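You operate a simulated robot arm through the tools that you are given. There is no shell and no other tool. Be economical: measure what you need, move in short steps, check, and stop when the job is done.

The job below is to be done with a simulated robot arm. You get a single attempt, and the scene is never put back.

JOB
Close both glue pots, wipe up the drips and push the plate in.
Fine: use the scrub pad and put it back. What is to be rubbed or washed off counts as gone when no trace of it is left.
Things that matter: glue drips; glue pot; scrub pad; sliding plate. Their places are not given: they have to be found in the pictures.

It is judged by the outcome, as a careful person would: the job done as asked, and still so three seconds after it is handed in. It fails if anything else is knocked over, pushed out of place, dropped, spilled or broken.

ROBOT AND FRAMES
A 7-joint arm with a two-finger parallel gripper, fixed in place. Base frame: the origin is at the foot of the arm, x ahead of it, y to its left, z up; the work surface is at about z = 0.85. Units: m, degrees, N and s.
With the tool pointing down near the work surface it reaches from about 0.24 to 0.68 m from the base axis. Its first joint turns from -66.0 to 66.0 degrees. Payload 2.4 kg.
Tool frame: the origin (TCP) lies between the finger pads and is the grasp point; the fingertips stand 0.03 m ahead of it; z points along the fingers, y is the line along which they close. Largest opening 0.094 m; finger width 0.028, thickness 0.01; the body of the gripper, 0.05 by 0.096 m, starts 0.055 m behind the TCP.
Orientation is that of the tool frame in the base frame, as [roll, pitch, yaw] about the fixed x, y, z axes, in that order (R = Rz(yaw) Ry(pitch) Rx(roll)). With the fingers straight down and closing along the base's y, the tool's x points along the base's -x, its y along +y and its z along -z.

CONTROLS
- The arm moves only by the tool jog_arm. Its argument "targets" is a list of rows, each a list of 7 numbers: the shift along the tool's x, y, z in units of 500 mm (1.0 is 500 mm), then the turn, a rotation vector about the tool's x, y, z in units of 180 degrees (1.0 is 180 degrees), then the closure, from 0 (fully open) to 1 (shut). In form: [[x, y, z, rx, ry, rz, hand], ...]. A call has 1 to 12 rows; each row is the pose to reach, as a shift and turn from the pose commanded when the call began, along the tool's axes at that moment. A call with a number of a shift or a turn outside -1 to 1 is refused whole. Each row takes 0.2 s and may step no farther than 0.05 m and 8.6 degrees from the row before; otherwise, or with a gripper value out of range, the whole call is refused. A pose out of reach is approached as far as the arm can. The call stops where the force on the tool passes 40 N (or 10 N more than at its start, if that is more) or the arm is blocked; 0.2 s more then pass. The fingers move at their own pace (about 0.153 m/s each) and stop on an object; they squeeze with about 28 N. The grip force told is the motor's: it shows also when the fingers shut on nothing. Time passes only in rows, and 0.2 s behind the last, so rows that repeat a pose let the fingers close. It gives the time, the measured TCP pose, the force on the tool (base axes), the opening and the grip force at its end, in the units of the frame above (readings bear some noise), with the torque about the TCP (base axes, N m) and any sound that the robot's microphone picked up.
- Cameras (640 x 400 px; columns grow to the right, rows downward): "scene" is fixed at [0.0439, 0.4797, 1.444]; the picture's right is [-0.67, -0.74, 0.00], its down [-0.42, 0.38, -0.82] and it looks along [0.61, -0.55, -0.57] (base axes); focal length 342 px, centre (320, 200). "wrist" rides on the gripper at [0.076, 0.014, -0.102] in the tool frame; the picture's right is [-0.18, 0.98, 0.00], its down [-0.75, -0.14, -0.64] and it looks along [-0.63, -0.12, 0.77] (tool axes); focal length 243 px, centre (320, 200).
- camera(camera): a new picture of that camera. It takes no simulated time.
- point_at(camera, pixels): for up to 12 pixels [column, row] of the newest picture of that camera ("zoom" is the newest enlarged one), the place [x, y, z] in the base frame of the surface seen there, good to about 0.003 m. It takes no simulated time.
- close_up(camera, box): a new picture of the part [left, top, right, bottom] of that camera's present view, enlarged. It takes no simulated time.
- finish_job(): hands the job in; it is judged then, once.

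Go step by step. Measure first, check grasps and placings, and put right what went wrong. The budget is 80 turns and 34 pictures, counting those below and the enlarged ones. Unless the task says otherwise, let go and move clear before handing in, and close with one line.

The tools are called after ">>>" as a command line: name --pt "numbers of a row" for each row, then --argument value for the rest, lists and objects as JSON in quotes. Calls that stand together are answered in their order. jog_arm: Moves the arm, as the interface text tells. Its arguments: {"type":"object","properties":{"targets":{"type":"array","items":{"type":"array","items":{"type":"number"}}}},"required":["targets"]} The other tools are called the same way: camera (camera) takes a picture; point_at (camera, pixels) gives the place of the surface under pixels of a picture; close_up (camera, box) takes an enlarged picture of a part of a camera's view; finish_job () hands the job in.

At the start:

```text
time: 0.0
ee_pos: [0.3837, -0.212, 1.1168]
tool_rot: [-180.0, 0.0, 180.0]
contact_force: [0.7, 0.5, 0.4]
torque: [0.01, -0.02, 0.03]
finger_gap: 0.0941
grip_force: 0.1
```

scene: 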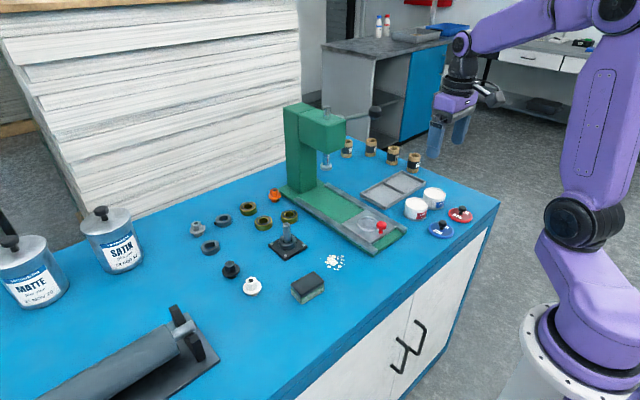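
wrist: 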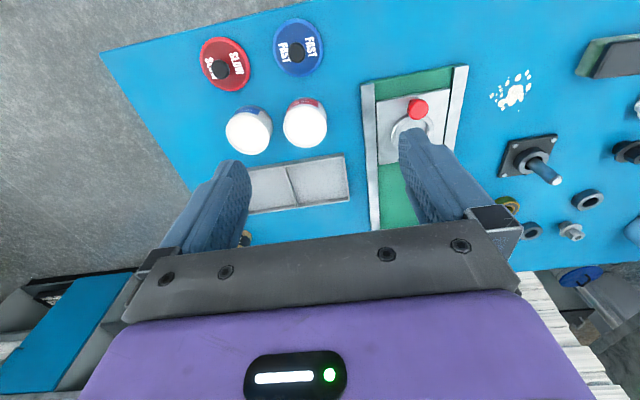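

The pictures show two open pots (scene ~415,208 and 434,197), lids (red 460,214; blue 440,229), drips (335,262), pad (308,287) and a plate on the green press (375,227). I'll enlarge to see details.

>>> close_up --camera "scene" --box '[340, 160, 500, 260]'

>>> close_up --camera "wrist" --box '[180, 0, 560, 237]'

```text
4.00 times, centred on (420, 210) of scene
```

zoom: 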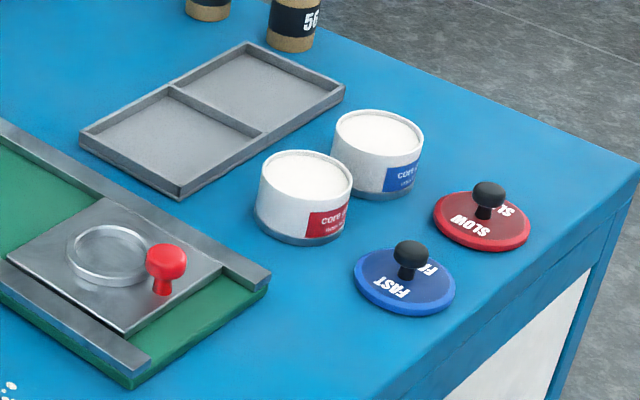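

```text
1.68 times, centred on (370, 118) of wrist
```

zoom: 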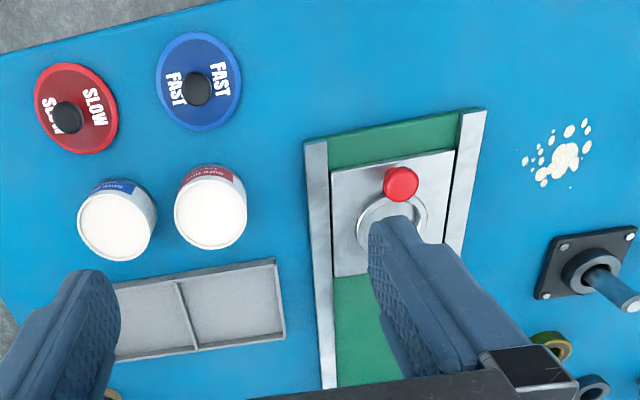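

The left pot has a red label and the right one a blue label; the lids are crossed. I'll read the labels closer and measure the lids and pots.

>>> close_up --camera "scene" --box '[396, 180, 484, 240]'

>>> point_at --camera "wrist" --pixels '[[221, 69], [297, 52], [225, 35], [248, 134], [305, 127], [418, 108], [513, 95], [493, 97], [529, 74], [502, 104], [518, 112], [608, 58]]'

>>> point_at --camera "scene" --pixels '[[307, 281], [292, 287], [318, 276], [308, 300], [381, 224], [380, 233], [372, 243], [394, 226], [361, 218], [336, 262], [405, 237], [374, 252]]'

```text
6.67 times, centred on (440, 210) of scene
```

zoom: 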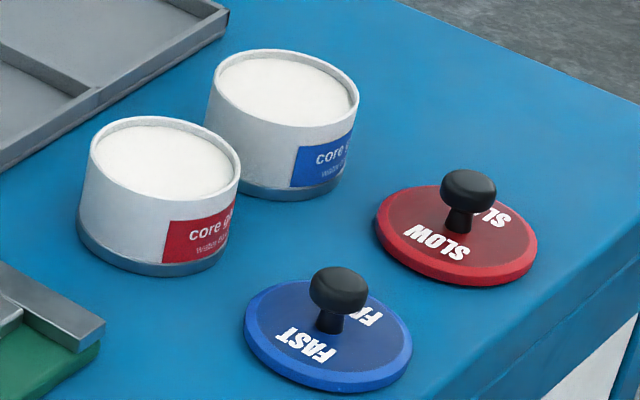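

```text
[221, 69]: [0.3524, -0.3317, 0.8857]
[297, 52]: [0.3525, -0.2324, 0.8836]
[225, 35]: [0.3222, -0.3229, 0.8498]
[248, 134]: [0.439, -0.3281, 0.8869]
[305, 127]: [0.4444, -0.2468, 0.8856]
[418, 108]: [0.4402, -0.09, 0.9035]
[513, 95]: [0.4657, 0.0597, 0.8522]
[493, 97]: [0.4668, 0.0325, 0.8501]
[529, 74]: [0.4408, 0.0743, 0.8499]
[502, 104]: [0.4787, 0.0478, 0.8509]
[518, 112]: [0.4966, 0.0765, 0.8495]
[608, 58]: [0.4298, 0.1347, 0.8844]
```

```text
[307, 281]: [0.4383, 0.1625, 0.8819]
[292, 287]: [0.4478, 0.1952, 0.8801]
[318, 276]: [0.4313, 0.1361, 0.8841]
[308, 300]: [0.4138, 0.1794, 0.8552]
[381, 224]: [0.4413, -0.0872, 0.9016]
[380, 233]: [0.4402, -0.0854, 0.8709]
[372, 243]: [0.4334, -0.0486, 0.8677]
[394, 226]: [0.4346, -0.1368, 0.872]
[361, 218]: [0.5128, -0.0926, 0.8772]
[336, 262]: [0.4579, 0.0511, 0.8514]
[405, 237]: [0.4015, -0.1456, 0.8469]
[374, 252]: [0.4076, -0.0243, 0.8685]
```

Pots and lids are mapped: red-labelled pot (0.444,-0.247), blue-labelled (0.439,-0.328); red lid (0.352,-0.332), blue lid (0.3525,-0.232). Next I measure lid/knob/pot detail and the press.

>>> point_at --camera "zoom" --pixels '[[468, 182], [460, 222], [380, 222], [533, 240], [337, 285], [330, 322], [250, 325], [408, 362], [165, 118], [93, 150], [238, 168], [165, 160]]'

>>> close_up --camera "scene" --box '[260, 90, 420, 260]'

```text
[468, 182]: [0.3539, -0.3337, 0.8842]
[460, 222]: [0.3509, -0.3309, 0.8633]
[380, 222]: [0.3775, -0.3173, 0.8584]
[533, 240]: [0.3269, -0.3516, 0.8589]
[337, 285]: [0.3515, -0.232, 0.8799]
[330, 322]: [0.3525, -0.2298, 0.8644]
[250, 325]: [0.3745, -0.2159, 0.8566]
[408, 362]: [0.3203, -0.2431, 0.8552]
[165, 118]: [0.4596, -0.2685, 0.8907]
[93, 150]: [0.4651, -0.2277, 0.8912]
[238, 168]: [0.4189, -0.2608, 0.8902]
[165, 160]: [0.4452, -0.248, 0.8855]
```

```text
2.35 times, centred on (340, 175) of scene
```

zoom: 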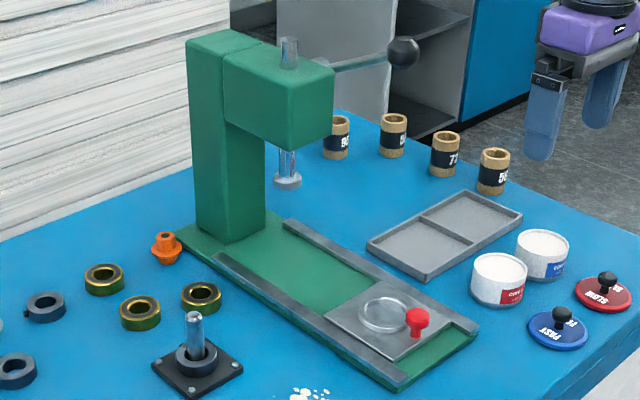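

Rim z≈0.891, pot radius ≈0.029, lid diameter ≈0.061 with top ≈0.86. Now I measure the press: head, spindle, rails, plate.

>>> point_at --camera "zoom" --pixels '[[288, 182], [293, 148], [330, 138], [228, 110], [268, 220], [218, 258], [400, 375], [290, 222], [472, 328], [395, 358], [450, 322], [326, 316]]'

>>> point_at --camera "wrist" --pixels '[[379, 102], [449, 89], [380, 162], [370, 230], [366, 90], [460, 72], [284, 202], [232, 132], [267, 134], [284, 125], [326, 123], [247, 155]]'

```text
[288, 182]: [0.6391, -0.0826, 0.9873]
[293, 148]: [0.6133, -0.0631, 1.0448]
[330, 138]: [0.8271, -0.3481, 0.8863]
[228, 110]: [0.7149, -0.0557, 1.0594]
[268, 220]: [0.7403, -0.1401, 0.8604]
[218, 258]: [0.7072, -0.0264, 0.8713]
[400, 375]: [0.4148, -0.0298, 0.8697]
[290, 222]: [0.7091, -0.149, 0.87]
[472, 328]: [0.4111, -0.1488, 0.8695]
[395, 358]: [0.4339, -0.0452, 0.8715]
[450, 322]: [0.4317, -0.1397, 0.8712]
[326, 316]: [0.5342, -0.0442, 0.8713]
```

```text
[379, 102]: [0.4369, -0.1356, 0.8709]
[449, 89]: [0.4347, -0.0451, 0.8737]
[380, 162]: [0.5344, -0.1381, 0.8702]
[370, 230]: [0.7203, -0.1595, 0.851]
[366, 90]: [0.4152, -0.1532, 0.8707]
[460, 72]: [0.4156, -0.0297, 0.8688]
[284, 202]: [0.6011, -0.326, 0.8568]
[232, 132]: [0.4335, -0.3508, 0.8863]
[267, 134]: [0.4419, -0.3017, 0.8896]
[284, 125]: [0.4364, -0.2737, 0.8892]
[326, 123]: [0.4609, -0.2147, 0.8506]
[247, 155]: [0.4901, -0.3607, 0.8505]
```

Rails run along x; plate must slide ~0.155 to sit under the spindle (x≈0.64), and the press head needs a tilted tool. Now the pad and drips.

>>> close_up --camera "scene" --box '[276, 240, 364, 310]'

```text
5.71 times, centred on (320, 275) of scene
```

zoom: 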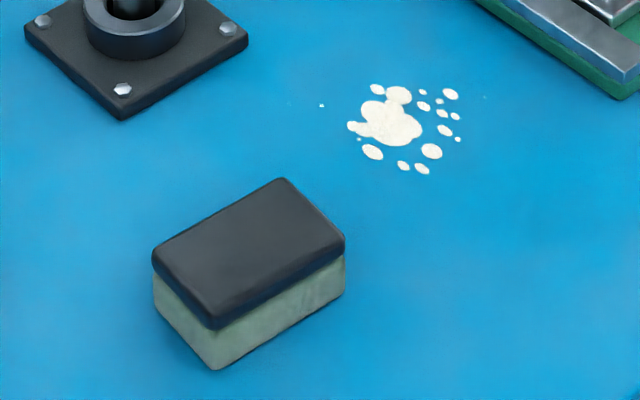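

>>> point_at --camera "zoom" --pixels '[[284, 184], [340, 240], [214, 322], [158, 258], [215, 366], [322, 105], [485, 97], [450, 94], [376, 89], [354, 126], [421, 169], [458, 139]]'

>>> point_at --camera "scene" --pixels '[[298, 252], [313, 240], [276, 245], [309, 307], [325, 295]]'

```text
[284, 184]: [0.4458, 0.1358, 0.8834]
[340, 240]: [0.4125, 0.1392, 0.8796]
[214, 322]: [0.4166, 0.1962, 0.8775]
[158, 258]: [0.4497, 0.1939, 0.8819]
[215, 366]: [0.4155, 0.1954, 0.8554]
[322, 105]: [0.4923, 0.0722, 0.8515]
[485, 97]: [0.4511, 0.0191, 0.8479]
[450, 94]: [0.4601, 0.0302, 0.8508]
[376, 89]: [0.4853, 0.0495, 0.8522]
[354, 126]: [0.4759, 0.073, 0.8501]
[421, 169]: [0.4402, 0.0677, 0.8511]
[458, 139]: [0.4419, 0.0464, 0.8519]
```

```text
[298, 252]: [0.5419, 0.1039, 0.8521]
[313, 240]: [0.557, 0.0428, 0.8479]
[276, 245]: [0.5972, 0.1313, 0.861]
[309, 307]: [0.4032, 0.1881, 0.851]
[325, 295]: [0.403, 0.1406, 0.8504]
```

The pad's centre is (0.431,0.166), long side ~0.062 along y (turned ~4°), height 0.033; drips span x 0.44–0.493, y 0.019–0.073. I move above the pad with the fingers open.

>>> jog_arm --pt "-0.0105 0.084 0.026 0 0 0.0 0" --pt "-0.021 0.168 0.052 0 0 0.0 0" --pt "-0.0315 0.252 0.078 0 0 0.0 0" --pt "-0.042 0.336 0.104 0 0 0.0 0" --pt "-0.0525 0.42 0.13 0 0 0.005 0" --pt "-0.063 0.504 0.156 0 0 0.01 0" --pt "-0.0735 0.588 0.182 0 0 0.015 0" --pt "-0.084 0.672 0.208 0 0 0.02 0" --pt "-0.0946 0.756 0.2336 0 0 0.022 0" --pt "-0.0946 0.756 0.2336 0 0 0.022 0"

>>> camera --camera "wrist"

```text
time: 2.2
ee_pos: [0.4321, 0.1699, 1.0004]
tool_rot: [179.9, 0.0, 176.0]
contact_force: [-0.9, -0.1, 0.8]
torque: [0.02, 0.0, 0.01]
finger_gap: 0.0938
grip_force: 0.0
```

```text
26 pictures are left
```

wrist: 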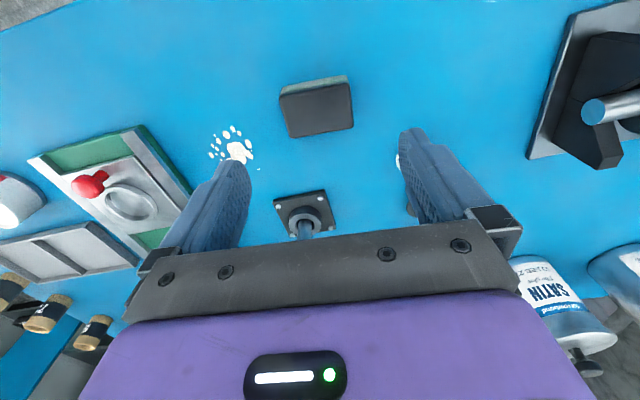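

The pad sits between the fingers in wrist (317,105); I check the white part behind the right finger (400,165) before lowering.

>>> point_at --camera "scene" --pixels '[[252, 284], [260, 290], [252, 294], [231, 270]]'

>>> point_at --camera "wrist" --pixels '[[284, 98], [348, 84], [353, 124], [290, 135], [317, 108]]'

```text
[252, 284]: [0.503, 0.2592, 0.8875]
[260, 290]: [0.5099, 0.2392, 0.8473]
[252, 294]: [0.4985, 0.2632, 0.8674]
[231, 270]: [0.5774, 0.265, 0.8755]
```

```text
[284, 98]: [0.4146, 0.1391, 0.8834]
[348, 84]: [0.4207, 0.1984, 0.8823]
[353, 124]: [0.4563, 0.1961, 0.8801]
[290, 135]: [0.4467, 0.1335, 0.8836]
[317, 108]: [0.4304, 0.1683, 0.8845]
```

The white part is clear (x≈0.50). I lower to TCP z≈0.888 and close on the pad.

>>> jog_arm --pt "0 -0.005 0.08 0 0 0 0" --pt "0 -0.005 0.15 0 0 0 0" --pt "0 -0.005 0.2 0 0 0 0" --pt "0 -0.005 0.223 0 0 0 0" --pt "0 -0.005 0.223 0 0 0 0" --pt "0 -0.005 0.223 0 0 0 0.2" --pt "0 -0.005 0.223 0 0 0 0.4" --pt "0 -0.005 0.223 0 0 0 0.6" --pt "0 -0.005 0.223 0 0 0 0.6"

```text
time: 4.2
ee_pos: [0.4324, 0.1632, 0.8913]
tool_rot: [179.9, 0.0, 175.9]
contact_force: [0.8, -0.2, 0.3]
torque: [0.01, 0.03, 0.0]
finger_gap: 0.0631
grip_force: 28.2
```

The pad is gripped (gap 0.063, 28 N). I lift 3 cm and carry it over the drips.

>>> jog_arm --pt "0 0 -0.06 0 0 0 0.6" --pt "-0.027 -0.074 -0.06 0 0 0 0.6" --pt "-0.054 -0.148 -0.06 0 0 0 0.6" --pt "-0.0817 -0.2219 -0.06 0 0 0 0.6" --pt "-0.0817 -0.2219 -0.06 0 0 0 0.6"

>>> camera --camera "scene"

```text
time: 5.4
ee_pos: [0.4652, 0.0523, 0.9202]
tool_rot: [180.0, 0.0, 176.1]
contact_force: [-0.3, -0.2, -1.2]
torque: [-0.01, 0.03, 0.03]
finger_gap: 0.0628
grip_force: 28.1
```

```text
25 pictures are left
```

scene: 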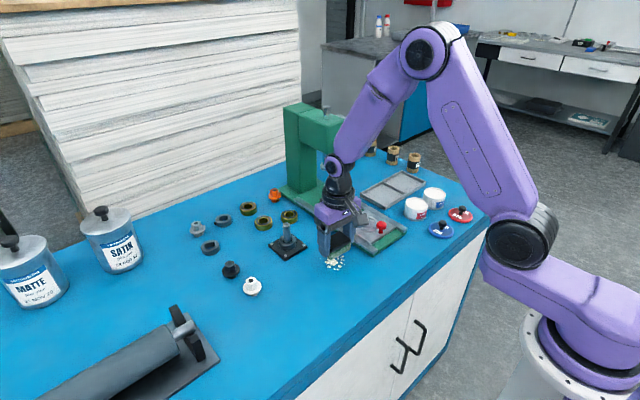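

The pad is held above the drips. I lower until contact and read the force.

>>> jog_arm --pt "0 0 0.04 0 0 0 0.6" --pt "0 0 0.056 0 0 0 0.6" --pt "0 0 0.06 0 0 0 0.6" --pt "0 0 0.063 0 0 0 0.6"

```text
time: 6.4
ee_pos: [0.465, 0.051, 0.8889]
tool_rot: [180.0, 0.1, 176.0]
contact_force: [-7.7, 2.1, 34.9]
torque: [0.07, 0.2, -0.05]
finger_gap: 0.0634
grip_force: 28.4
```

Contact at ~35 N; I ease up ~1 mm and rub back and forth along x.

>>> jog_arm --pt "0 0 -0.002 0 0 0 0.6" --pt "-0.03 0 -0.002 0 0 0 0.6" --pt "-0.056 0 -0.002 0 0 0 0.6" --pt "-0.03 0 -0.002 0 0 0 0.6" --pt "0 0 -0.002 0 0 0 0.6" --pt "0.03 0 -0.002 0 0 0 0.6" --pt "0.06 0 -0.002 0 0 0 0.6" --pt "0.03 0 -0.002 0 0 0 0.6" --pt "0 0 -0.002 0 0 0 0.6"

```text
time: 8.4
ee_pos: [0.4653, 0.0495, 0.8899]
tool_rot: [-180.0, 0.0, 176.1]
contact_force: [1.2, 0.1, -1.1]
torque: [-0.02, 0.01, 0.02]
finger_gap: 0.0628
grip_force: 27.7
```

Contact was lost at this height; I go back down ~0.8 mm and rub again.

>>> jog_arm --pt "0 0 0.001 0 0 0 0.6" --pt "0 0 0.0018 0 0 0 0.6"

```text
time: 9.0
ee_pos: [0.4646, 0.0496, 0.8883]
tool_rot: [180.0, 0.0, 176.0]
contact_force: [0.5, -0.7, 3.5]
torque: [0.05, 0.04, 0.0]
finger_gap: 0.063
grip_force: 27.9
```

>>> jog_arm --pt "0 0 0.0008 0 0 0 0.6" --pt "-0.03 0 0.0008 0 0 0 0.6" --pt "-0.056 0 0.0008 0 0 0 0.6" --pt "-0.03 0 0.0008 0 0 0 0.6" --pt "0 0 0.0008 0 0 0 0.6" --pt "0.03 0 0.0008 0 0 0 0.6" --pt "0.06 0 0.0008 0 0 0 0.6" --pt "0.06 -0.03 0.0008 0 0 0 0.6" --pt "0.02 -0.03 0.0008 0 0 0 0.6" --pt "-0.02 -0.03 0.0008 0 0 0 0.6" --pt "-0.056 -0.03 0.0008 0 0 0 0.6"

>>> camera --camera "wrist"

```text
time: 10.9
ee_pos: [0.4371, 0.0374, 0.8881]
tool_rot: [-179.9, -0.4, 176.3]
contact_force: [-4.3, 0.6, 13.5]
torque: [0.12, -0.19, -0.01]
finger_gap: 0.063
grip_force: 27.9
stopped in row 9: the force on the tool passed its limit (the readings are from after the stop); the commanded pose is now the measured one
```

```text
24 pictures are left
```

wrist: 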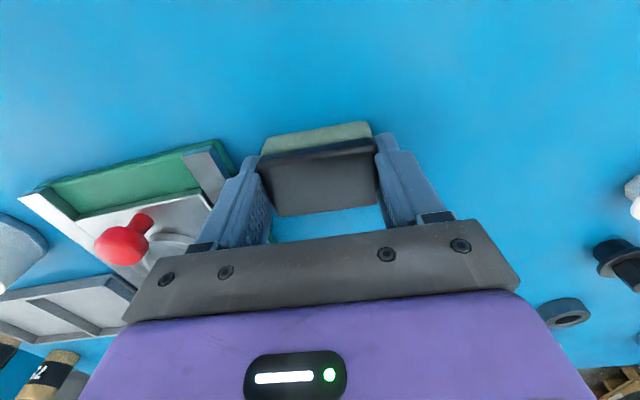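

The force limit was passed at row 9. I raise the pad and look at what is left.

>>> jog_arm --pt "0 0 -0.06 0 0 0 0.6" --pt "0.04 0.06 -0.12 0 0 0 0.6" --pt "0.08 0.12 -0.16 0 0 0 0.6" --pt "0.08 0.18 -0.16 0 0 0 0.6" --pt "0.08 0.22 -0.16 0 0 0 0.6"

>>> close_up --camera "scene" --box '[276, 220, 404, 300]'

>>> camera --camera "wrist"

```text
time: 12.1
ee_pos: [0.403, 0.1504, 0.9654]
tool_rot: [-179.9, -0.6, 176.2]
contact_force: [-1.0, -0.8, -1.0]
torque: [-0.04, 0.03, -0.02]
finger_gap: 0.0632
grip_force: 28.7
```

```text
5.00 times, centred on (340, 260) of scene
```

zoom: 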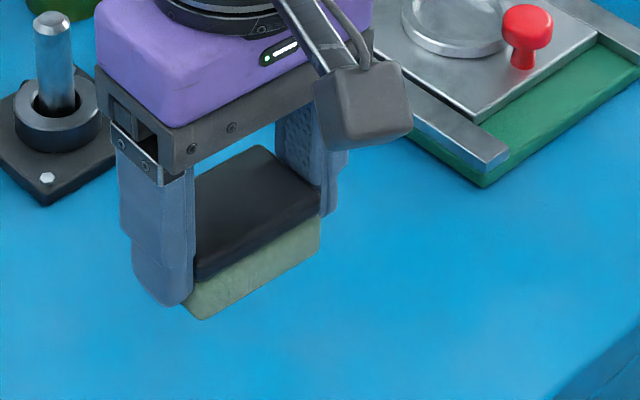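

```text
22 pictures are left
```

wrist: 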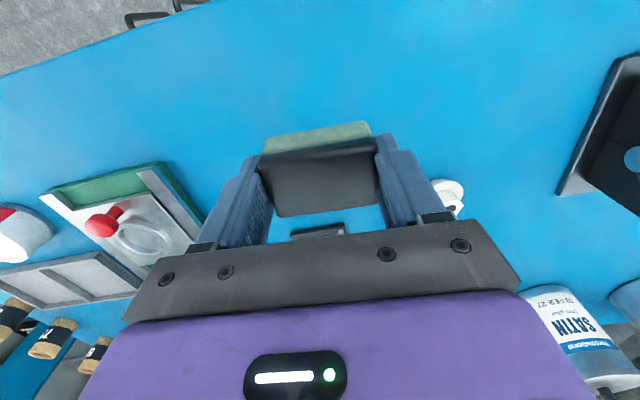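

The drip spot (scene 335,262) is hidden by the hand. I move farther left to see it.

>>> jog_arm --pt "0 0.08 -0.04 0 0 0 0.6" --pt "0 0.16 -0.08 0 0 0 0.6" --pt "0 0.22 -0.08 0 0 0 0.6" --pt "0 0.22 -0.08 0 0 0 0.6"

>>> close_up --camera "scene" --box '[300, 235, 380, 285]'

```text
time: 13.1
ee_pos: [0.4097, 0.2555, 1.0066]
tool_rot: [-180.0, -0.5, 176.3]
contact_force: [0.8, -0.2, -0.4]
torque: [-0.01, -0.04, -0.03]
finger_gap: 0.0628
grip_force: 28.4
```

```text
8.00 times, centred on (340, 260) of scene
```

zoom: 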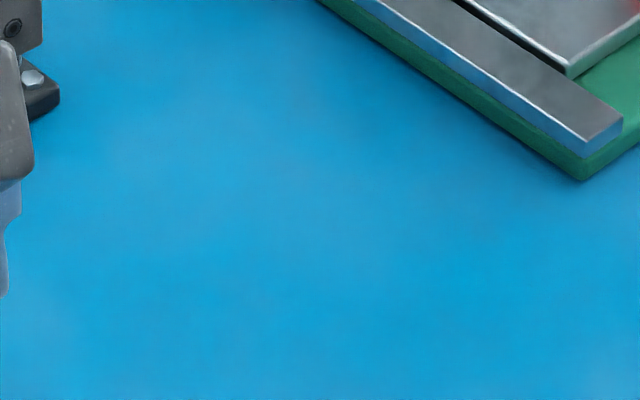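

The drip area (zoom centre) is now clean blue. I carry the pad back to its place (0.432,0.165) and lower it.

>>> jog_arm --pt "-0.02 -0.06 0 0 0 0 0.6" --pt "-0.04 -0.12 0.03 0 0 0 0.6" --pt "-0.0572 -0.1785 0.08 0 0 0 0.6" --pt "-0.0572 -0.1785 0.15 0 0 0 0.6" --pt "-0.0572 -0.1785 0.2 0 0 0 0.6" --pt "-0.0572 -0.1785 0.225 0 0 0 0.6" --pt "-0.0572 -0.1785 0.225 0 0 0 0.6"

```text
time: 14.7
ee_pos: [0.4321, 0.1679, 0.8958]
tool_rot: [-179.8, -0.5, 176.4]
contact_force: [0.6, -0.4, -1.3]
torque: [-0.05, 0.02, 0.01]
finger_gap: 0.0629
grip_force: 27.8
```

Not yet in contact at z 0.896. I lower the last ~6 mm in small steps.

>>> jog_arm --pt "0 -0.004 0.006 0 0 0 0.6" --pt "0 -0.004 0.01 0 0 0 0.6" --pt "0 -0.004 0.0125 0 0 0 0.6"

```text
time: 15.5
ee_pos: [0.4326, 0.166, 0.8891]
tool_rot: [-179.9, -0.6, 176.2]
contact_force: [-1.0, 0.5, 0.8]
torque: [0.04, 0.01, -0.02]
finger_gap: 0.0631
grip_force: 27.6
```

About 1 mm more, then release and rise straight up.

>>> jog_arm --pt "0 0 0.002 0 0 0 0.6" --pt "0 0 0.002 0 0 0 0.4" --pt "0 0 0.002 0 0 0 0.2" --pt "0 0 0.002 0 0 0 0" --pt "0 0 0.002 0 0 0 0" --pt "0 0 -0.05 0 0 0 0" --pt "0 0 -0.14 0 0 0 0" --pt "0 0 -0.22 0 0 0 0" --pt "0 0 -0.3 0 0 0 0"

>>> camera --camera "wrist"

```text
time: 17.5
ee_pos: [0.4327, 0.1677, 1.038]
tool_rot: [-179.9, -0.6, 176.3]
contact_force: [0.1, -0.1, 0.6]
torque: [0.01, 0.0, -0.01]
finger_gap: 0.094
grip_force: 0.0
```

```text
20 pictures are left
```

wrist: 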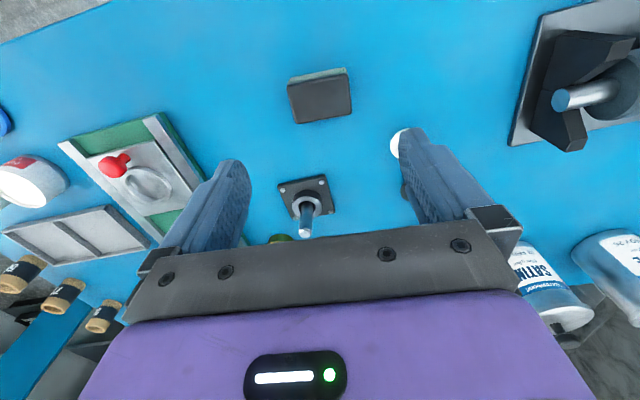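

>>> close_up --camera "wrist" --box '[170, 60, 370, 185]'

>>> point_at --camera "wrist" --pixels '[[291, 88], [346, 74], [350, 109], [298, 120], [320, 97]]'

```text
3.20 times, centred on (270, 122) of wrist
```

zoom: 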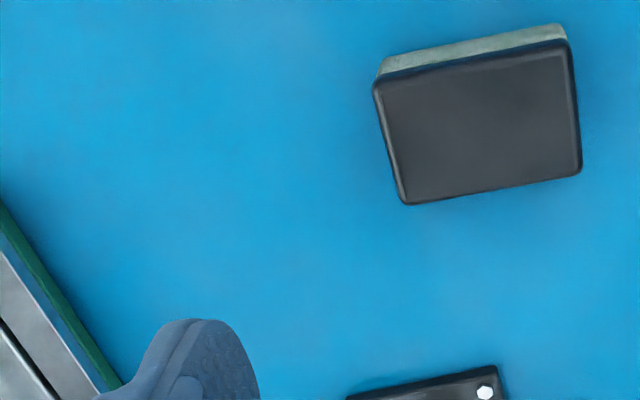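

```text
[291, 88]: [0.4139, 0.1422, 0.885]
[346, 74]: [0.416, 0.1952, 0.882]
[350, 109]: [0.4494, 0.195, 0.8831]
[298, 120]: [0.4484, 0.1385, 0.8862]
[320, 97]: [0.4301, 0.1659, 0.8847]
```

The pad is flat in its place and the bench is clean. I move toward the red lid, straightening the tool on the way.

>>> jog_arm --pt "0.0087 -0.0864 -0.01 0 0.0033 -0.004 0" --pt "0.0175 -0.1727 -0.02 0 0.0033 -0.008 0" --pt "0.026 -0.259 -0.02 0 0.0033 -0.012 0" --pt "0.035 -0.3455 -0.02 0 0.0033 -0.016 0" --pt "0.0436 -0.4318 -0.02 0 0.0033 -0.0206 0" --pt "0.052 -0.518 -0.02 0 0.0033 -0.0206 0" --pt "0.061 -0.6045 -0.02 0 0.0033 -0.0206 0" --pt "0.07 -0.691 -0.02 0 0.0033 -0.0206 0" --pt "0.0785 -0.777 -0.02 0 0.0033 -0.0206 0" --pt "0.087 -0.8636 -0.02 0 0.0033 -0.0206 0" --pt "0.096 -0.95 -0.02 0 0.0033 -0.0206 0" --pt "0.096 -0.95 -0.02 0 0.0033 -0.0206 0"

```text
time: 20.1
ee_pos: [0.3601, -0.3022, 1.0515]
tool_rot: [-180.0, -1.1, -180.0]
contact_force: [0.8, 1.6, -0.1]
torque: [0.02, 0.03, 0.01]
finger_gap: 0.094
grip_force: 0.1
```

Pitch went the wrong way (-1.1°); I correct it and go above the red lid's knob, part-closed, then look.

>>> jog_arm --pt "0.008 -0.03 0.04 0 -0.006 0 0.3" --pt "0.016 -0.06 0.1 0 -0.006 0 0.5" --pt "0.016 -0.06 0.16 0 -0.006 0 0.5" --pt "0.016 -0.06 0.16 0 -0.006 0 0.5"

>>> camera --camera "wrist"

```text
time: 21.1
ee_pos: [0.348, -0.3317, 0.9714]
tool_rot: [180.0, 0.0, -180.0]
contact_force: [0.6, 0.1, -0.2]
torque: [0.0, -0.03, -0.01]
finger_gap: 0.047
grip_force: 0.1
```

```text
18 pictures are left
```

wrist: 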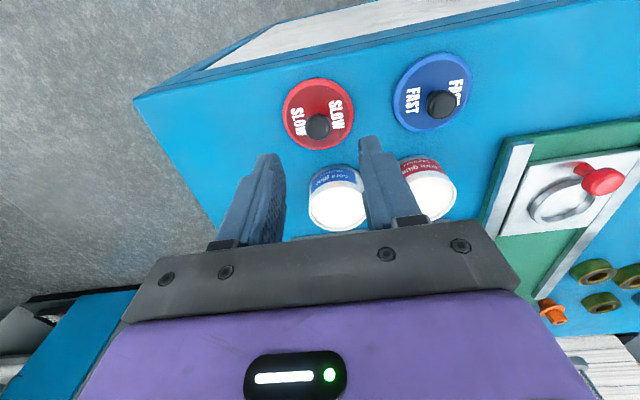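

>>> point_at --camera "wrist" --pixels '[[318, 126], [312, 113], [283, 118], [354, 108], [312, 79], [326, 149], [440, 104], [394, 90], [474, 90]]'

>>> close_up --camera "wrist" --box '[270, 50, 480, 240]'

```text
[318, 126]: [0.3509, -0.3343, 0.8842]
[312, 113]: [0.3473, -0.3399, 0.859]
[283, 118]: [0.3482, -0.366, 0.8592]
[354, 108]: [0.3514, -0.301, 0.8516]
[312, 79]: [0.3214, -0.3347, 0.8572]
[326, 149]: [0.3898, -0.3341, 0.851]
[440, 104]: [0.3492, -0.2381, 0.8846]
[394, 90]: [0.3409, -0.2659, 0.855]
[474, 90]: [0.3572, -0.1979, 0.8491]
```

```text
2.11 times, centred on (375, 145) of wrist
```

zoom: 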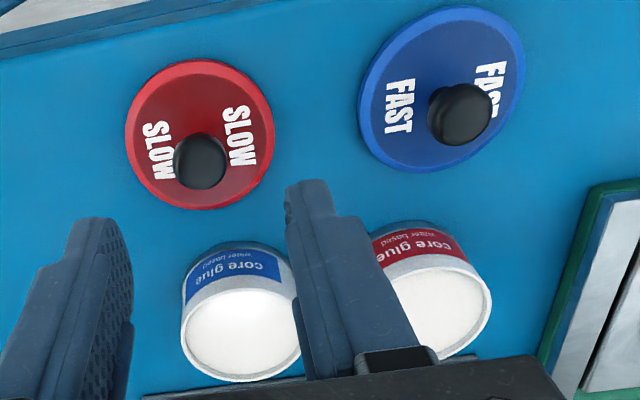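

The knob is at ≈(0.351,-0.333,0.884). I lower to TCP z≈0.893 (tips just above the lid) and close.

>>> jog_arm --pt "-0.007 -0.003 0.08 0 0 0 0.5" --pt "-0.007 -0.003 0.13 0 0 0 0.5" --pt "-0.007 -0.003 0.156 0 0 0 0.5" --pt "-0.007 -0.003 0.156 0 0 0 0.5" --pt "-0.007 -0.003 0.156 0 0 0 0.7" --pt "-0.007 -0.003 0.156 0 0 0 0.9" --pt "-0.007 -0.003 0.156 0 0 0 0.95"

```text
time: 22.7
ee_pos: [0.3502, -0.3353, 0.8925]
tool_rot: [179.9, -0.1, 180.0]
contact_force: [0.5, 0.5, 0.1]
torque: [-0.04, -0.01, -0.02]
finger_gap: 0.0198
grip_force: 28.5
```

The knob is gripped (gap 0.020, 28 N). I lift 7 cm and look.

>>> jog_arm --pt "0 0 -0.04 0 0 0 0.95" --pt "0 0 -0.1 0 0 0 0.95" --pt "0 0 -0.15 0 0 0 0.95" --pt "0 0 -0.15 0 0 0 0.95"

>>> close_up --camera "scene" --box '[380, 150, 500, 245]'

```text
time: 23.7
ee_pos: [0.3498, -0.3352, 0.9672]
tool_rot: [-179.9, -0.2, 180.0]
contact_force: [-0.2, -0.2, -0.3]
torque: [-0.02, -0.02, 0.0]
finger_gap: 0.0198
grip_force: 27.5
```

```text
4.21 times, centred on (440, 198) of scene
```

zoom: 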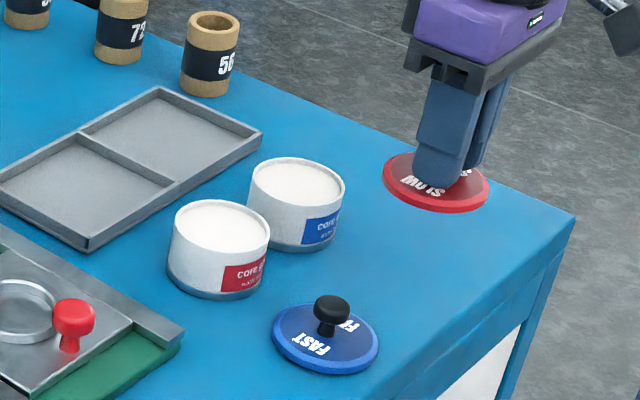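

The lid hangs level. I measure both pot rims in this zoom for accurate centres.

>>> point_at --camera "zoom" --pixels '[[177, 216], [267, 236], [232, 201], [205, 250], [254, 172], [342, 192], [300, 159], [285, 206], [223, 225], [298, 182]]'

```text
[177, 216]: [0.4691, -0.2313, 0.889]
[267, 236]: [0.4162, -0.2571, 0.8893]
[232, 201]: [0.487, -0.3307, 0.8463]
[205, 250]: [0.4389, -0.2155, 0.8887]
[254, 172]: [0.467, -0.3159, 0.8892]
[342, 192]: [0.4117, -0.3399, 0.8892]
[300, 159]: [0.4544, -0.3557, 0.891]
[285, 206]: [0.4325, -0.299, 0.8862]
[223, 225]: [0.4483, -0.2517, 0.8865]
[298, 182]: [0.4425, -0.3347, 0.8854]
```

Red pot centre ≈(0.4425,-0.2443), blue ≈(0.4395,-0.328). I carry the red lid over the red pot, stopping ~1 cm above the rim.

>>> jog_arm --pt "-0.06 0.06 0 0 0 0 0.95" --pt "-0.12 0.12 0 0 0 0 0.95" --pt "-0.182 0.18 0 0 0 0 0.95" --pt "-0.182 0.18 0.03 0 0 0 0.95" --pt "-0.182 0.18 0.04 0 0 0 0.95" --pt "-0.182 0.18 0.04 0 0 0 0.95"

>>> close_up --camera "scene" --box '[380, 160, 476, 240]'

```text
time: 25.1
ee_pos: [0.4402, -0.2452, 0.9456]
tool_rot: [-179.9, -0.2, -179.9]
contact_force: [0.5, 0.4, -0.2]
torque: [0.02, 0.01, 0.01]
finger_gap: 0.02
grip_force: 27.8
```

```text
5.00 times, centred on (428, 200) of scene
```

zoom: 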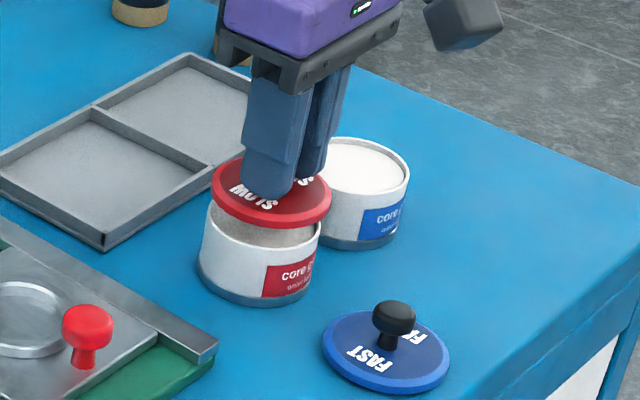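

The lid looks ~2–3 mm to the image right of the pot. I measure its rim points.

>>> point_at --camera "zoom" --pixels '[[215, 186], [329, 196], [228, 210], [265, 224], [310, 216], [300, 222], [240, 160], [325, 180], [209, 225], [319, 245], [255, 244], [290, 244]]'

```text
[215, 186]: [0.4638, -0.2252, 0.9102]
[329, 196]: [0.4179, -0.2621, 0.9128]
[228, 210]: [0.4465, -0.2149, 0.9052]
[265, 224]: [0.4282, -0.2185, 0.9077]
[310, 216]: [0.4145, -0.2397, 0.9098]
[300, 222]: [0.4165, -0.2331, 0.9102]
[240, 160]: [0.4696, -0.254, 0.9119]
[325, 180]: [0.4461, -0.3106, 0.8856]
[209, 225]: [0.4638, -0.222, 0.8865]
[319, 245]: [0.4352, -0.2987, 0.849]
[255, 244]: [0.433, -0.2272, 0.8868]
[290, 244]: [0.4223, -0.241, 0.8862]
```

Lid centre ≈(0.442,-0.2445), pot ≈(0.4425,-0.2443): aligned within ~1–2 mm. I nudge slightly and lower to contact.

>>> jog_arm --pt "-0.002 0.002 0.01 0 0 0 0.95" --pt "-0.002 0.002 0.018 0 0 0 0.95" --pt "-0.002 0.002 0.022 0 0 0 0.95" --pt "-0.002 0.002 0.025 0 0 0 0.95"

>>> close_up --camera "scene" --box '[380, 160, 476, 240]'

```text
time: 26.1
ee_pos: [0.4432, -0.2455, 0.9353]
tool_rot: [180.0, -0.1, -180.0]
contact_force: [-0.7, -0.5, 0.2]
torque: [-0.01, -0.01, 0.0]
finger_gap: 0.0196
grip_force: 28.3
```

```text
5.00 times, centred on (428, 200) of scene
```

zoom: 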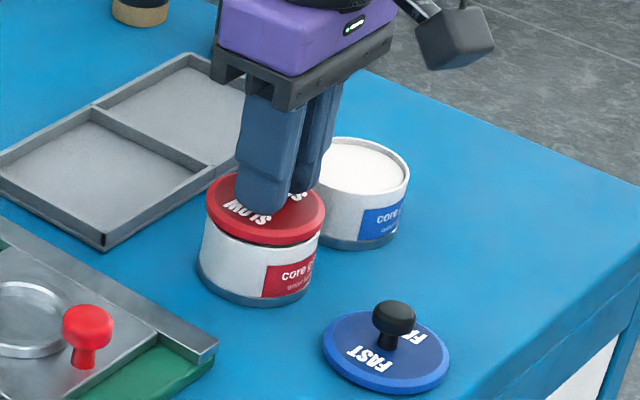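

The lid now sits centred over the pot (205–326 vs rim 206–321). I lower the last few mm to contact.

>>> jog_arm --pt "0 0 0.002 0 0 0 0.95" --pt "0 0 0.004 0 0 0 0.95" --pt "0 0 0.006 0 0 0 0.95"

```text
time: 26.9
ee_pos: [0.4419, -0.2448, 0.932]
tool_rot: [-180.0, -0.1, 180.0]
contact_force: [-0.3, -1.4, 0.2]
torque: [0.01, 0.0, -0.01]
finger_gap: 0.0196
grip_force: 27.9
```

>>> jog_arm --pt "0 0 0.002 0 0 0 0.95" --pt "0 0 0.004 0 0 0 0.95" --pt "0 0 0.006 0 0 0 0.95"

```text
time: 27.7
ee_pos: [0.4421, -0.2444, 0.931]
tool_rot: [-179.9, 0.0, 180.0]
contact_force: [-6.9, 1.4, 21.3]
torque: [0.06, 0.2, 0.0]
finger_gap: 0.0197
grip_force: 27.7
heard: snap
```

A snap was heard with 21 N: the lid is on. I release and rise.

>>> jog_arm --pt "0 0 -0.002 0 0 0 0.8" --pt "0 0 -0.002 0 0 0 0.5" --pt "0 0 -0.002 0 0 0 0.5" --pt "0 0 -0.06 0 0 0 0.5" --pt "0 0 -0.1 0 0 0 0.5" --pt "0 0 -0.1 0 0 0 0.5"

>>> close_up --camera "scene" --box '[380, 160, 476, 240]'

```text
time: 29.1
ee_pos: [0.4423, -0.2441, 0.977]
tool_rot: [-179.9, -0.1, 180.0]
contact_force: [0.1, 0.7, 0.8]
torque: [-0.04, 0.01, -0.02]
finger_gap: 0.047
grip_force: 0.0
```

```text
5.00 times, centred on (428, 200) of scene
```

zoom: 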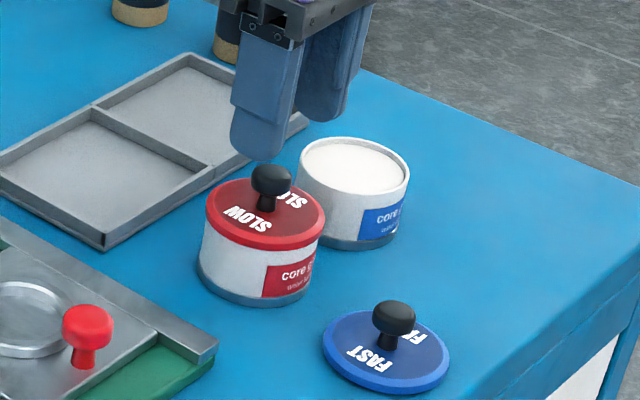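

The red pot is closed. I measure the blue lid's rim and knob.

>>> point_at --camera "zoom" --pixels '[[394, 310], [392, 343], [324, 343], [449, 362], [375, 388], [415, 325]]'

```text
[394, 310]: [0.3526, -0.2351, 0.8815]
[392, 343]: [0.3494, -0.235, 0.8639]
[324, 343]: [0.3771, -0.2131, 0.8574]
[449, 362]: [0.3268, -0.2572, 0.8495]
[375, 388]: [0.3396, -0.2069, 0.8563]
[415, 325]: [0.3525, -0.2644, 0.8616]
```

Blue knob ≈(0.351,-0.234). I go above it, lower and close.

>>> jog_arm --pt "0.06 0.006 0 0 0 0 0.5" --pt "0.12 0.013 0 0 0 0 0.5" --pt "0.182 0.02 0 0 0 0 0.5" --pt "0.182 0.02 0.06 0 0 0 0.5" --pt "0.182 0.02 0.12 0 0 0 0.5" --pt "0.182 0.02 0.167 0 0 0 0.5" --pt "0.182 0.02 0.167 0 0 0 0.5" --pt "0.182 0.02 0.167 0 0 0 0.7" --pt "0.182 0.02 0.167 0 0 0 0.9" --pt "0.182 0.02 0.167 0 0 0 0.95"

```text
time: 31.3
ee_pos: [0.3527, -0.2363, 0.8954]
tool_rot: [-180.0, -0.1, -179.9]
contact_force: [0.6, 0.5, 0.3]
torque: [-0.02, 0.01, 0.03]
finger_gap: 0.0194
grip_force: 28.1
```

Gripped (gap 0.019). I lift, travel in −y then +x to hover over the blue-labelled pot, then check.

>>> jog_arm --pt "0 0 -0.06 0 0 0 0.95" --pt "0 0 -0.14 0 0 0 0.95" --pt "0 -0.06 -0.14 0 0 0 0.95" --pt "0 -0.125 -0.14 0 0 0 0.95" --pt "0 -0.185 -0.14 0 0 0 0.95" --pt "-0.06 -0.185 -0.14 0 0 0 0.95" --pt "-0.12 -0.185 -0.14 0 0 0 0.95" --pt "-0.176 -0.185 -0.14 0 0 0 0.95" --pt "-0.176 -0.185 -0.1 0 0 0 0.95" --pt "-0.176 -0.185 -0.09 0 0 0 0.95" --pt "-0.176 -0.185 -0.09 0 0 0 0.95"

>>> close_up --camera "scene" --box '[396, 150, 492, 230]'

```text
time: 33.7
ee_pos: [0.4393, -0.3252, 0.9392]
tool_rot: [180.0, 0.0, 180.0]
contact_force: [0.1, -0.7, -0.5]
torque: [0.0, 0.0, -0.01]
finger_gap: 0.0199
grip_force: 27.8
```

```text
5.00 times, centred on (444, 190) of scene
```

zoom: 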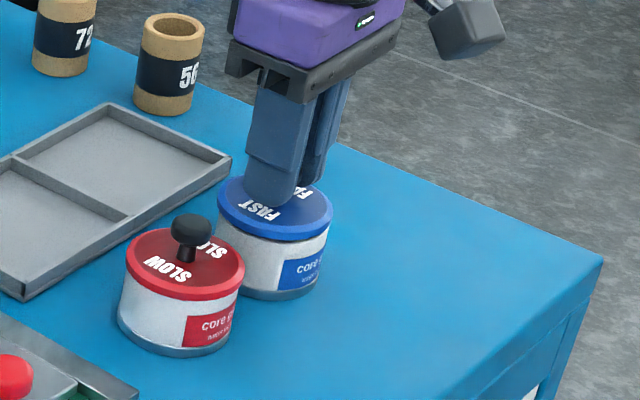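

The lid looks aligned with the blue pot sideways (217–333). I check its centre in depth.

>>> point_at --camera "zoom" --pixels '[[220, 205], [331, 212], [240, 232], [275, 241], [310, 235], [226, 186], [322, 196], [262, 260], [300, 256]]'

```text
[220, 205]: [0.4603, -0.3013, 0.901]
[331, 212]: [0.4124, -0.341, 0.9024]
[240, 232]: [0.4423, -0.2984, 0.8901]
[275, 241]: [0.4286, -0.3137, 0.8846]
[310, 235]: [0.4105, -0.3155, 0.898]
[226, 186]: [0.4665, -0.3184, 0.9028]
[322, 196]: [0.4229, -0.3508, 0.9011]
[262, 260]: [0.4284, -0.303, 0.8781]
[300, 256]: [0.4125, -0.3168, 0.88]
```

Lid centre ≈(0.439,-0.3257); pot ≈-0.328. I shift −2 mm in y and lower to snap.

>>> jog_arm --pt "0 -0.004 0 0 0 0 0.95" --pt "0 -0.004 0.004 0 0 0 0.95" --pt "0 -0.004 0.008 0 0 0 0.95" --pt "0 -0.004 0.01 0 0 0 0.95"

```text
time: 34.7
ee_pos: [0.4386, -0.3291, 0.9362]
tool_rot: [180.0, -0.1, -180.0]
contact_force: [-0.1, 0.0, -0.7]
torque: [0.0, -0.01, 0.01]
finger_gap: 0.0197
grip_force: 28.4
```

>>> jog_arm --pt "0 0 0.002 0 0 0 0.95" --pt "0 0 0.004 0 0 0 0.95" --pt "0 0 0.006 0 0 0 0.95" --pt "0 0 0.008 0 0 0 0.95"

```text
time: 35.7
ee_pos: [0.4404, -0.3297, 0.9319]
tool_rot: [-179.8, 0.2, 179.9]
contact_force: [-2.4, -2.7, 25.7]
torque: [-0.01, -0.13, -0.01]
finger_gap: 0.0199
grip_force: 27.9
```

25.7 N but no snap was heard. I press a little further.

>>> jog_arm --pt "0 0 0.001 0 0 0 0.95" --pt "0 0 0.002 0 0 0 0.95"

>>> close_up --camera "scene" --box '[396, 150, 492, 230]'

```text
time: 36.3
ee_pos: [0.4399, -0.3303, 0.9316]
tool_rot: [-179.9, 0.2, -180.0]
contact_force: [3.9, -6.9, 20.2]
torque: [-0.14, -0.38, -0.05]
finger_gap: 0.0198
grip_force: 28.0
heard: snap
```

```text
5.00 times, centred on (444, 190) of scene
```

zoom: 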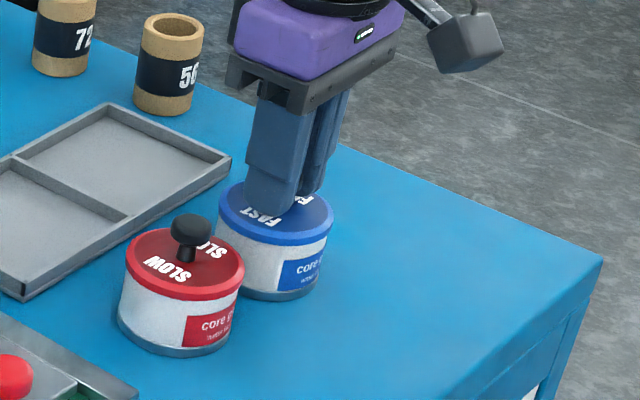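

The snap was heard and the blue lid is on. I release and rise well clear.

>>> jog_arm --pt "0 0 -0.002 0 0 0 0.8" --pt "0 0 -0.002 0 0 0 0.5" --pt "0 0 -0.002 0 0 0 0.5" --pt "0 0 -0.06 0 0 0 0.5" --pt "0 0 -0.14 0 0 0 0.5" --pt "0 0 -0.22 0 0 0 0.5" --pt "0 0 -0.22 0 0 0 0.5"

>>> close_up --camera "scene" --box '[340, 150, 484, 260]'

```text
time: 37.9
ee_pos: [0.438, -0.3292, 1.041]
tool_rot: [-180.0, -0.1, -180.0]
contact_force: [-0.3, -0.8, 0.3]
torque: [0.0, 0.01, -0.01]
finger_gap: 0.0472
grip_force: 0.0
```

```text
3.64 times, centred on (412, 205) of scene
```

zoom: 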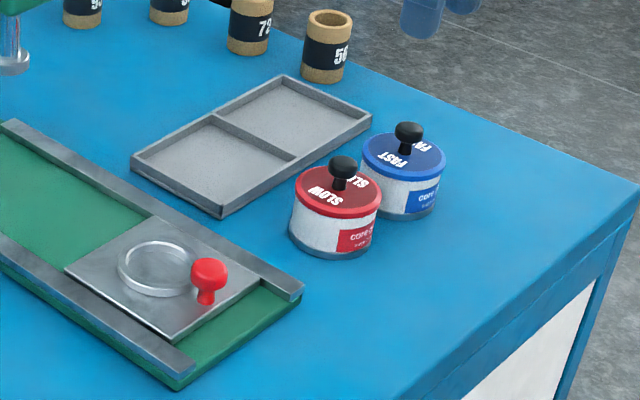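

Both pots are closed. Now I move in front of the plate's red knob (0.441,-0.088), tilting the tool 35° forward with the fingers shut so the hand stays clear of the press head.

>>> jog_arm --pt "0.026 0.08 0.013 0 -0.0324 0 0.8" --pt "0.052 0.16 0.026 0 -0.0648 0 1" --pt "0.078 0.24 0.04 0 -0.0972 0 1" --pt "0.104 0.32 0.053 0 -0.1296 0 1" --pt "0.13 0.4 0.066 0 -0.162 0 1" --pt "0.156 0.478 0.08 0 -0.1944 0 1" --pt "0.156 0.478 0.08 0 -0.1944 0 1"

>>> camera --camera "wrist"

```text
time: 39.5
ee_pos: [0.3772, -0.1169, 0.9965]
tool_rot: [-173.4, 32.2, -159.4]
contact_force: [1.3, -0.9, 0.6]
torque: [0.15, 0.09, -0.01]
finger_gap: 0.0
grip_force: 27.9
out of reach, approached as far as the arm can: row 5, 6, 7
```

```text
9 pictures are left
```

wrist: 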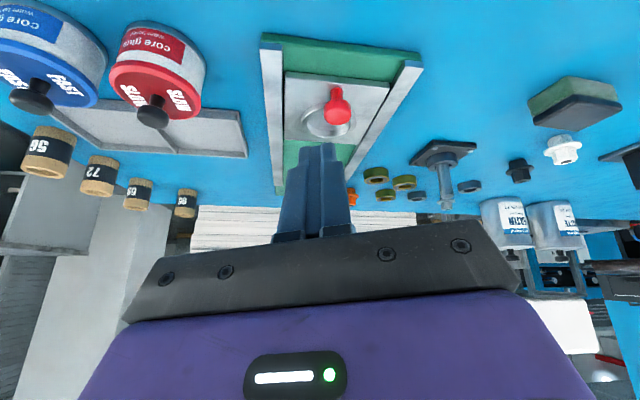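

That tilt was out of reach this close in (pose ended at yaw −159°). I back to a gentler 25° tilt slightly farther forward and read the pose.

>>> jog_arm --pt "-0.041 0 0.0287 0 0.028 0 1" --pt "-0.082 0 0.0574 0 0.0556 0 1" --pt "-0.082 0 0.0574 0 0.0556 0 1"

```text
time: 40.3
ee_pos: [0.4261, -0.1336, 1.0005]
tool_rot: [-178.3, 29.4, -179.8]
contact_force: [-0.6, 0.4, -0.1]
torque: [0.01, 0.01, 0.0]
finger_gap: 0.0001
grip_force: 27.7
out of reach, approached as far as the arm can: row 2
```

It settled at (0.426,-0.134,1.0), pitch 29°. I move to y≈−0.09 and pitch ≈25° and re-read.

>>> jog_arm --pt "0 0.044 0 0 0.012 0 1" --pt "0 0.088 0 0 0.0244 0 1" --pt "0 0.088 0 0 0.0244 0 1"

```text
time: 41.1
ee_pos: [0.4249, -0.0755, 0.9919]
tool_rot: [-179.2, 20.8, 180.0]
contact_force: [-0.7, -0.1, -0.5]
torque: [0.0, -0.01, -0.04]
finger_gap: 0.0
grip_force: 27.6
out of reach, approached as far as the arm can: row 1, 2, 3
```

The near limit on tilt seems ~20–23°. I test whether 35° is reachable farther forward (x≈0.52, above the plate), where the tilt is actually needed.

>>> jog_arm --pt "-0.061 -0.01 0.0175 0 0 0 1" --pt "-0.122 -0.02 0.035 0 -0.03 0 1" --pt "-0.183 -0.029 0.052 0 -0.06 0 1" --pt "-0.183 -0.029 0.052 0 -0.079 0 1" --pt "-0.183 -0.029 0.052 0 -0.079 0 1"

```text
time: 42.3
ee_pos: [0.5235, -0.0943, 0.9976]
tool_rot: [-179.4, 32.8, 180.0]
contact_force: [0.9, 0.2, -0.6]
torque: [-0.01, 0.01, 0.03]
finger_gap: 0.0
grip_force: 28.3
out of reach, approached as far as the arm can: row 1, 2
```

35° works at x≈0.52. I return to x≈0.385 with only 10° tilt, in front of the knob, still high.

>>> jog_arm --pt "0.0581 0.003 -0.0378 0 0.032 0 1" --pt "0.1162 0.006 -0.0755 0 0.064 0 1" --pt "0.1743 0.009 -0.1133 0 0.096 0 1" --pt "0.2324 0.012 -0.151 0 0.128 0 1" --pt "0.2324 0.012 -0.151 0 0.128 0 1"

```text
time: 43.5
ee_pos: [0.3849, -0.0745, 0.9674]
tool_rot: [-178.5, 14.2, -179.8]
contact_force: [-0.4, 0.6, -0.2]
torque: [0.0, 0.01, 0.02]
finger_gap: 0.0001
grip_force: 28.2
out of reach, approached as far as the arm can: row 2, 3, 4, 5
```

Still clipped (z 0.967, pitch 14°). I straighten to ~3° here, centring y on the knob.

>>> jog_arm --pt "0.001 -0.014 0.017 -0.004 0.03 0 1" --pt "0.002 -0.028 0.034 -0.0083 0.062 0 1" --pt "0.002 -0.028 0.034 -0.0083 0.062 0 1"

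```text
time: 44.3
ee_pos: [0.3698, -0.0814, 0.9188]
tool_rot: [-177.1, 4.0, -179.8]
contact_force: [-0.1, 0.4, -0.5]
torque: [-0.02, 0.0, -0.02]
finger_gap: 0.0
grip_force: 28.5
out of reach, approached as far as the arm can: row 1, 2, 3
```

Now at (0.370,-0.081,0.919), pitch 4° — in front of the knob at about push height. A small forward step with a roll fix, to see that the arm tracks again.

>>> jog_arm --pt "-0.02 -0.007 0.0014 -0.008 0 0 1" --pt "-0.04 -0.014 0.0028 -0.016 0 0 1" --pt "-0.04 -0.014 0.0028 -0.016 0 0 1"

>>> close_up --camera "scene" --box '[320, 170, 440, 260]'

```text
time: 45.1
ee_pos: [0.4113, -0.0893, 0.9271]
tool_rot: [-175.8, 12.8, -179.6]
contact_force: [0.7, 0.0, 0.6]
torque: [-0.01, 0.01, -0.04]
finger_gap: 0.0002
grip_force: 28.1
out of reach, approached as far as the arm can: row 1, 2
```

```text
4.44 times, centred on (380, 215) of scene
```

zoom: 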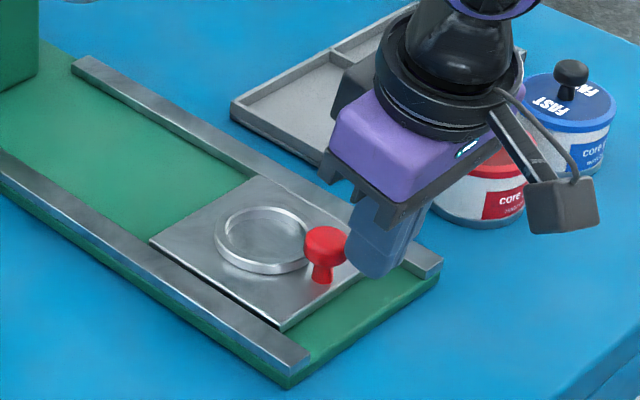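

The closed fingers stand just in front of the knob (zoom 375,240 vs knob 326,245), but a bit high. I lower ~11 mm while backing 6 mm.

>>> jog_arm --pt "0.0166 0.0 0.005 0 0 0 1" --pt "0.0166 0.0 0.0188 0 0 0 1" --pt "0.0166 0.0 0.0188 0 0 0 1"

```text
time: 45.9
ee_pos: [0.4227, -0.0799, 0.9261]
tool_rot: [-176.7, 14.4, -179.4]
contact_force: [-0.2, -0.4, -0.3]
torque: [0.01, 0.07, 0.01]
finger_gap: 0.0
grip_force: 27.8
out of reach, approached as far as the arm can: row 1, 2
```

The tracking is unreliable here—the arm is in a strained configuration. I rise and straighten to a vertical, comfortable pose to reset it.

>>> jog_arm --pt "-0.0166 0 -0.065 0 0 0 1" --pt "-0.033 0 -0.13 0 0.02 0 1" --pt "-0.0497 -0.05 -0.1937 -0.006 0.04 0 1" --pt "-0.0497 -0.12 -0.1937 -0.012 0.06 0 1" --pt "-0.0497 -0.2 -0.1937 -0.018 0.08 0 1" --pt "-0.0497 -0.24 -0.1937 -0.018 0.08 0 1" --pt "-0.0497 -0.24 -0.1937 -0.018 0.08 0 1"

```text
time: 47.5
ee_pos: [0.3659, -0.1596, 0.9386]
tool_rot: [-172.0, -8.5, 177.5]
contact_force: [0.0, 0.1, 0.9]
torque: [-0.01, 0.0, -0.05]
finger_gap: 0.0
grip_force: 27.9
out of reach, approached as far as the arm can: row 1, 2, 3, 4, 5, 6, 7
```

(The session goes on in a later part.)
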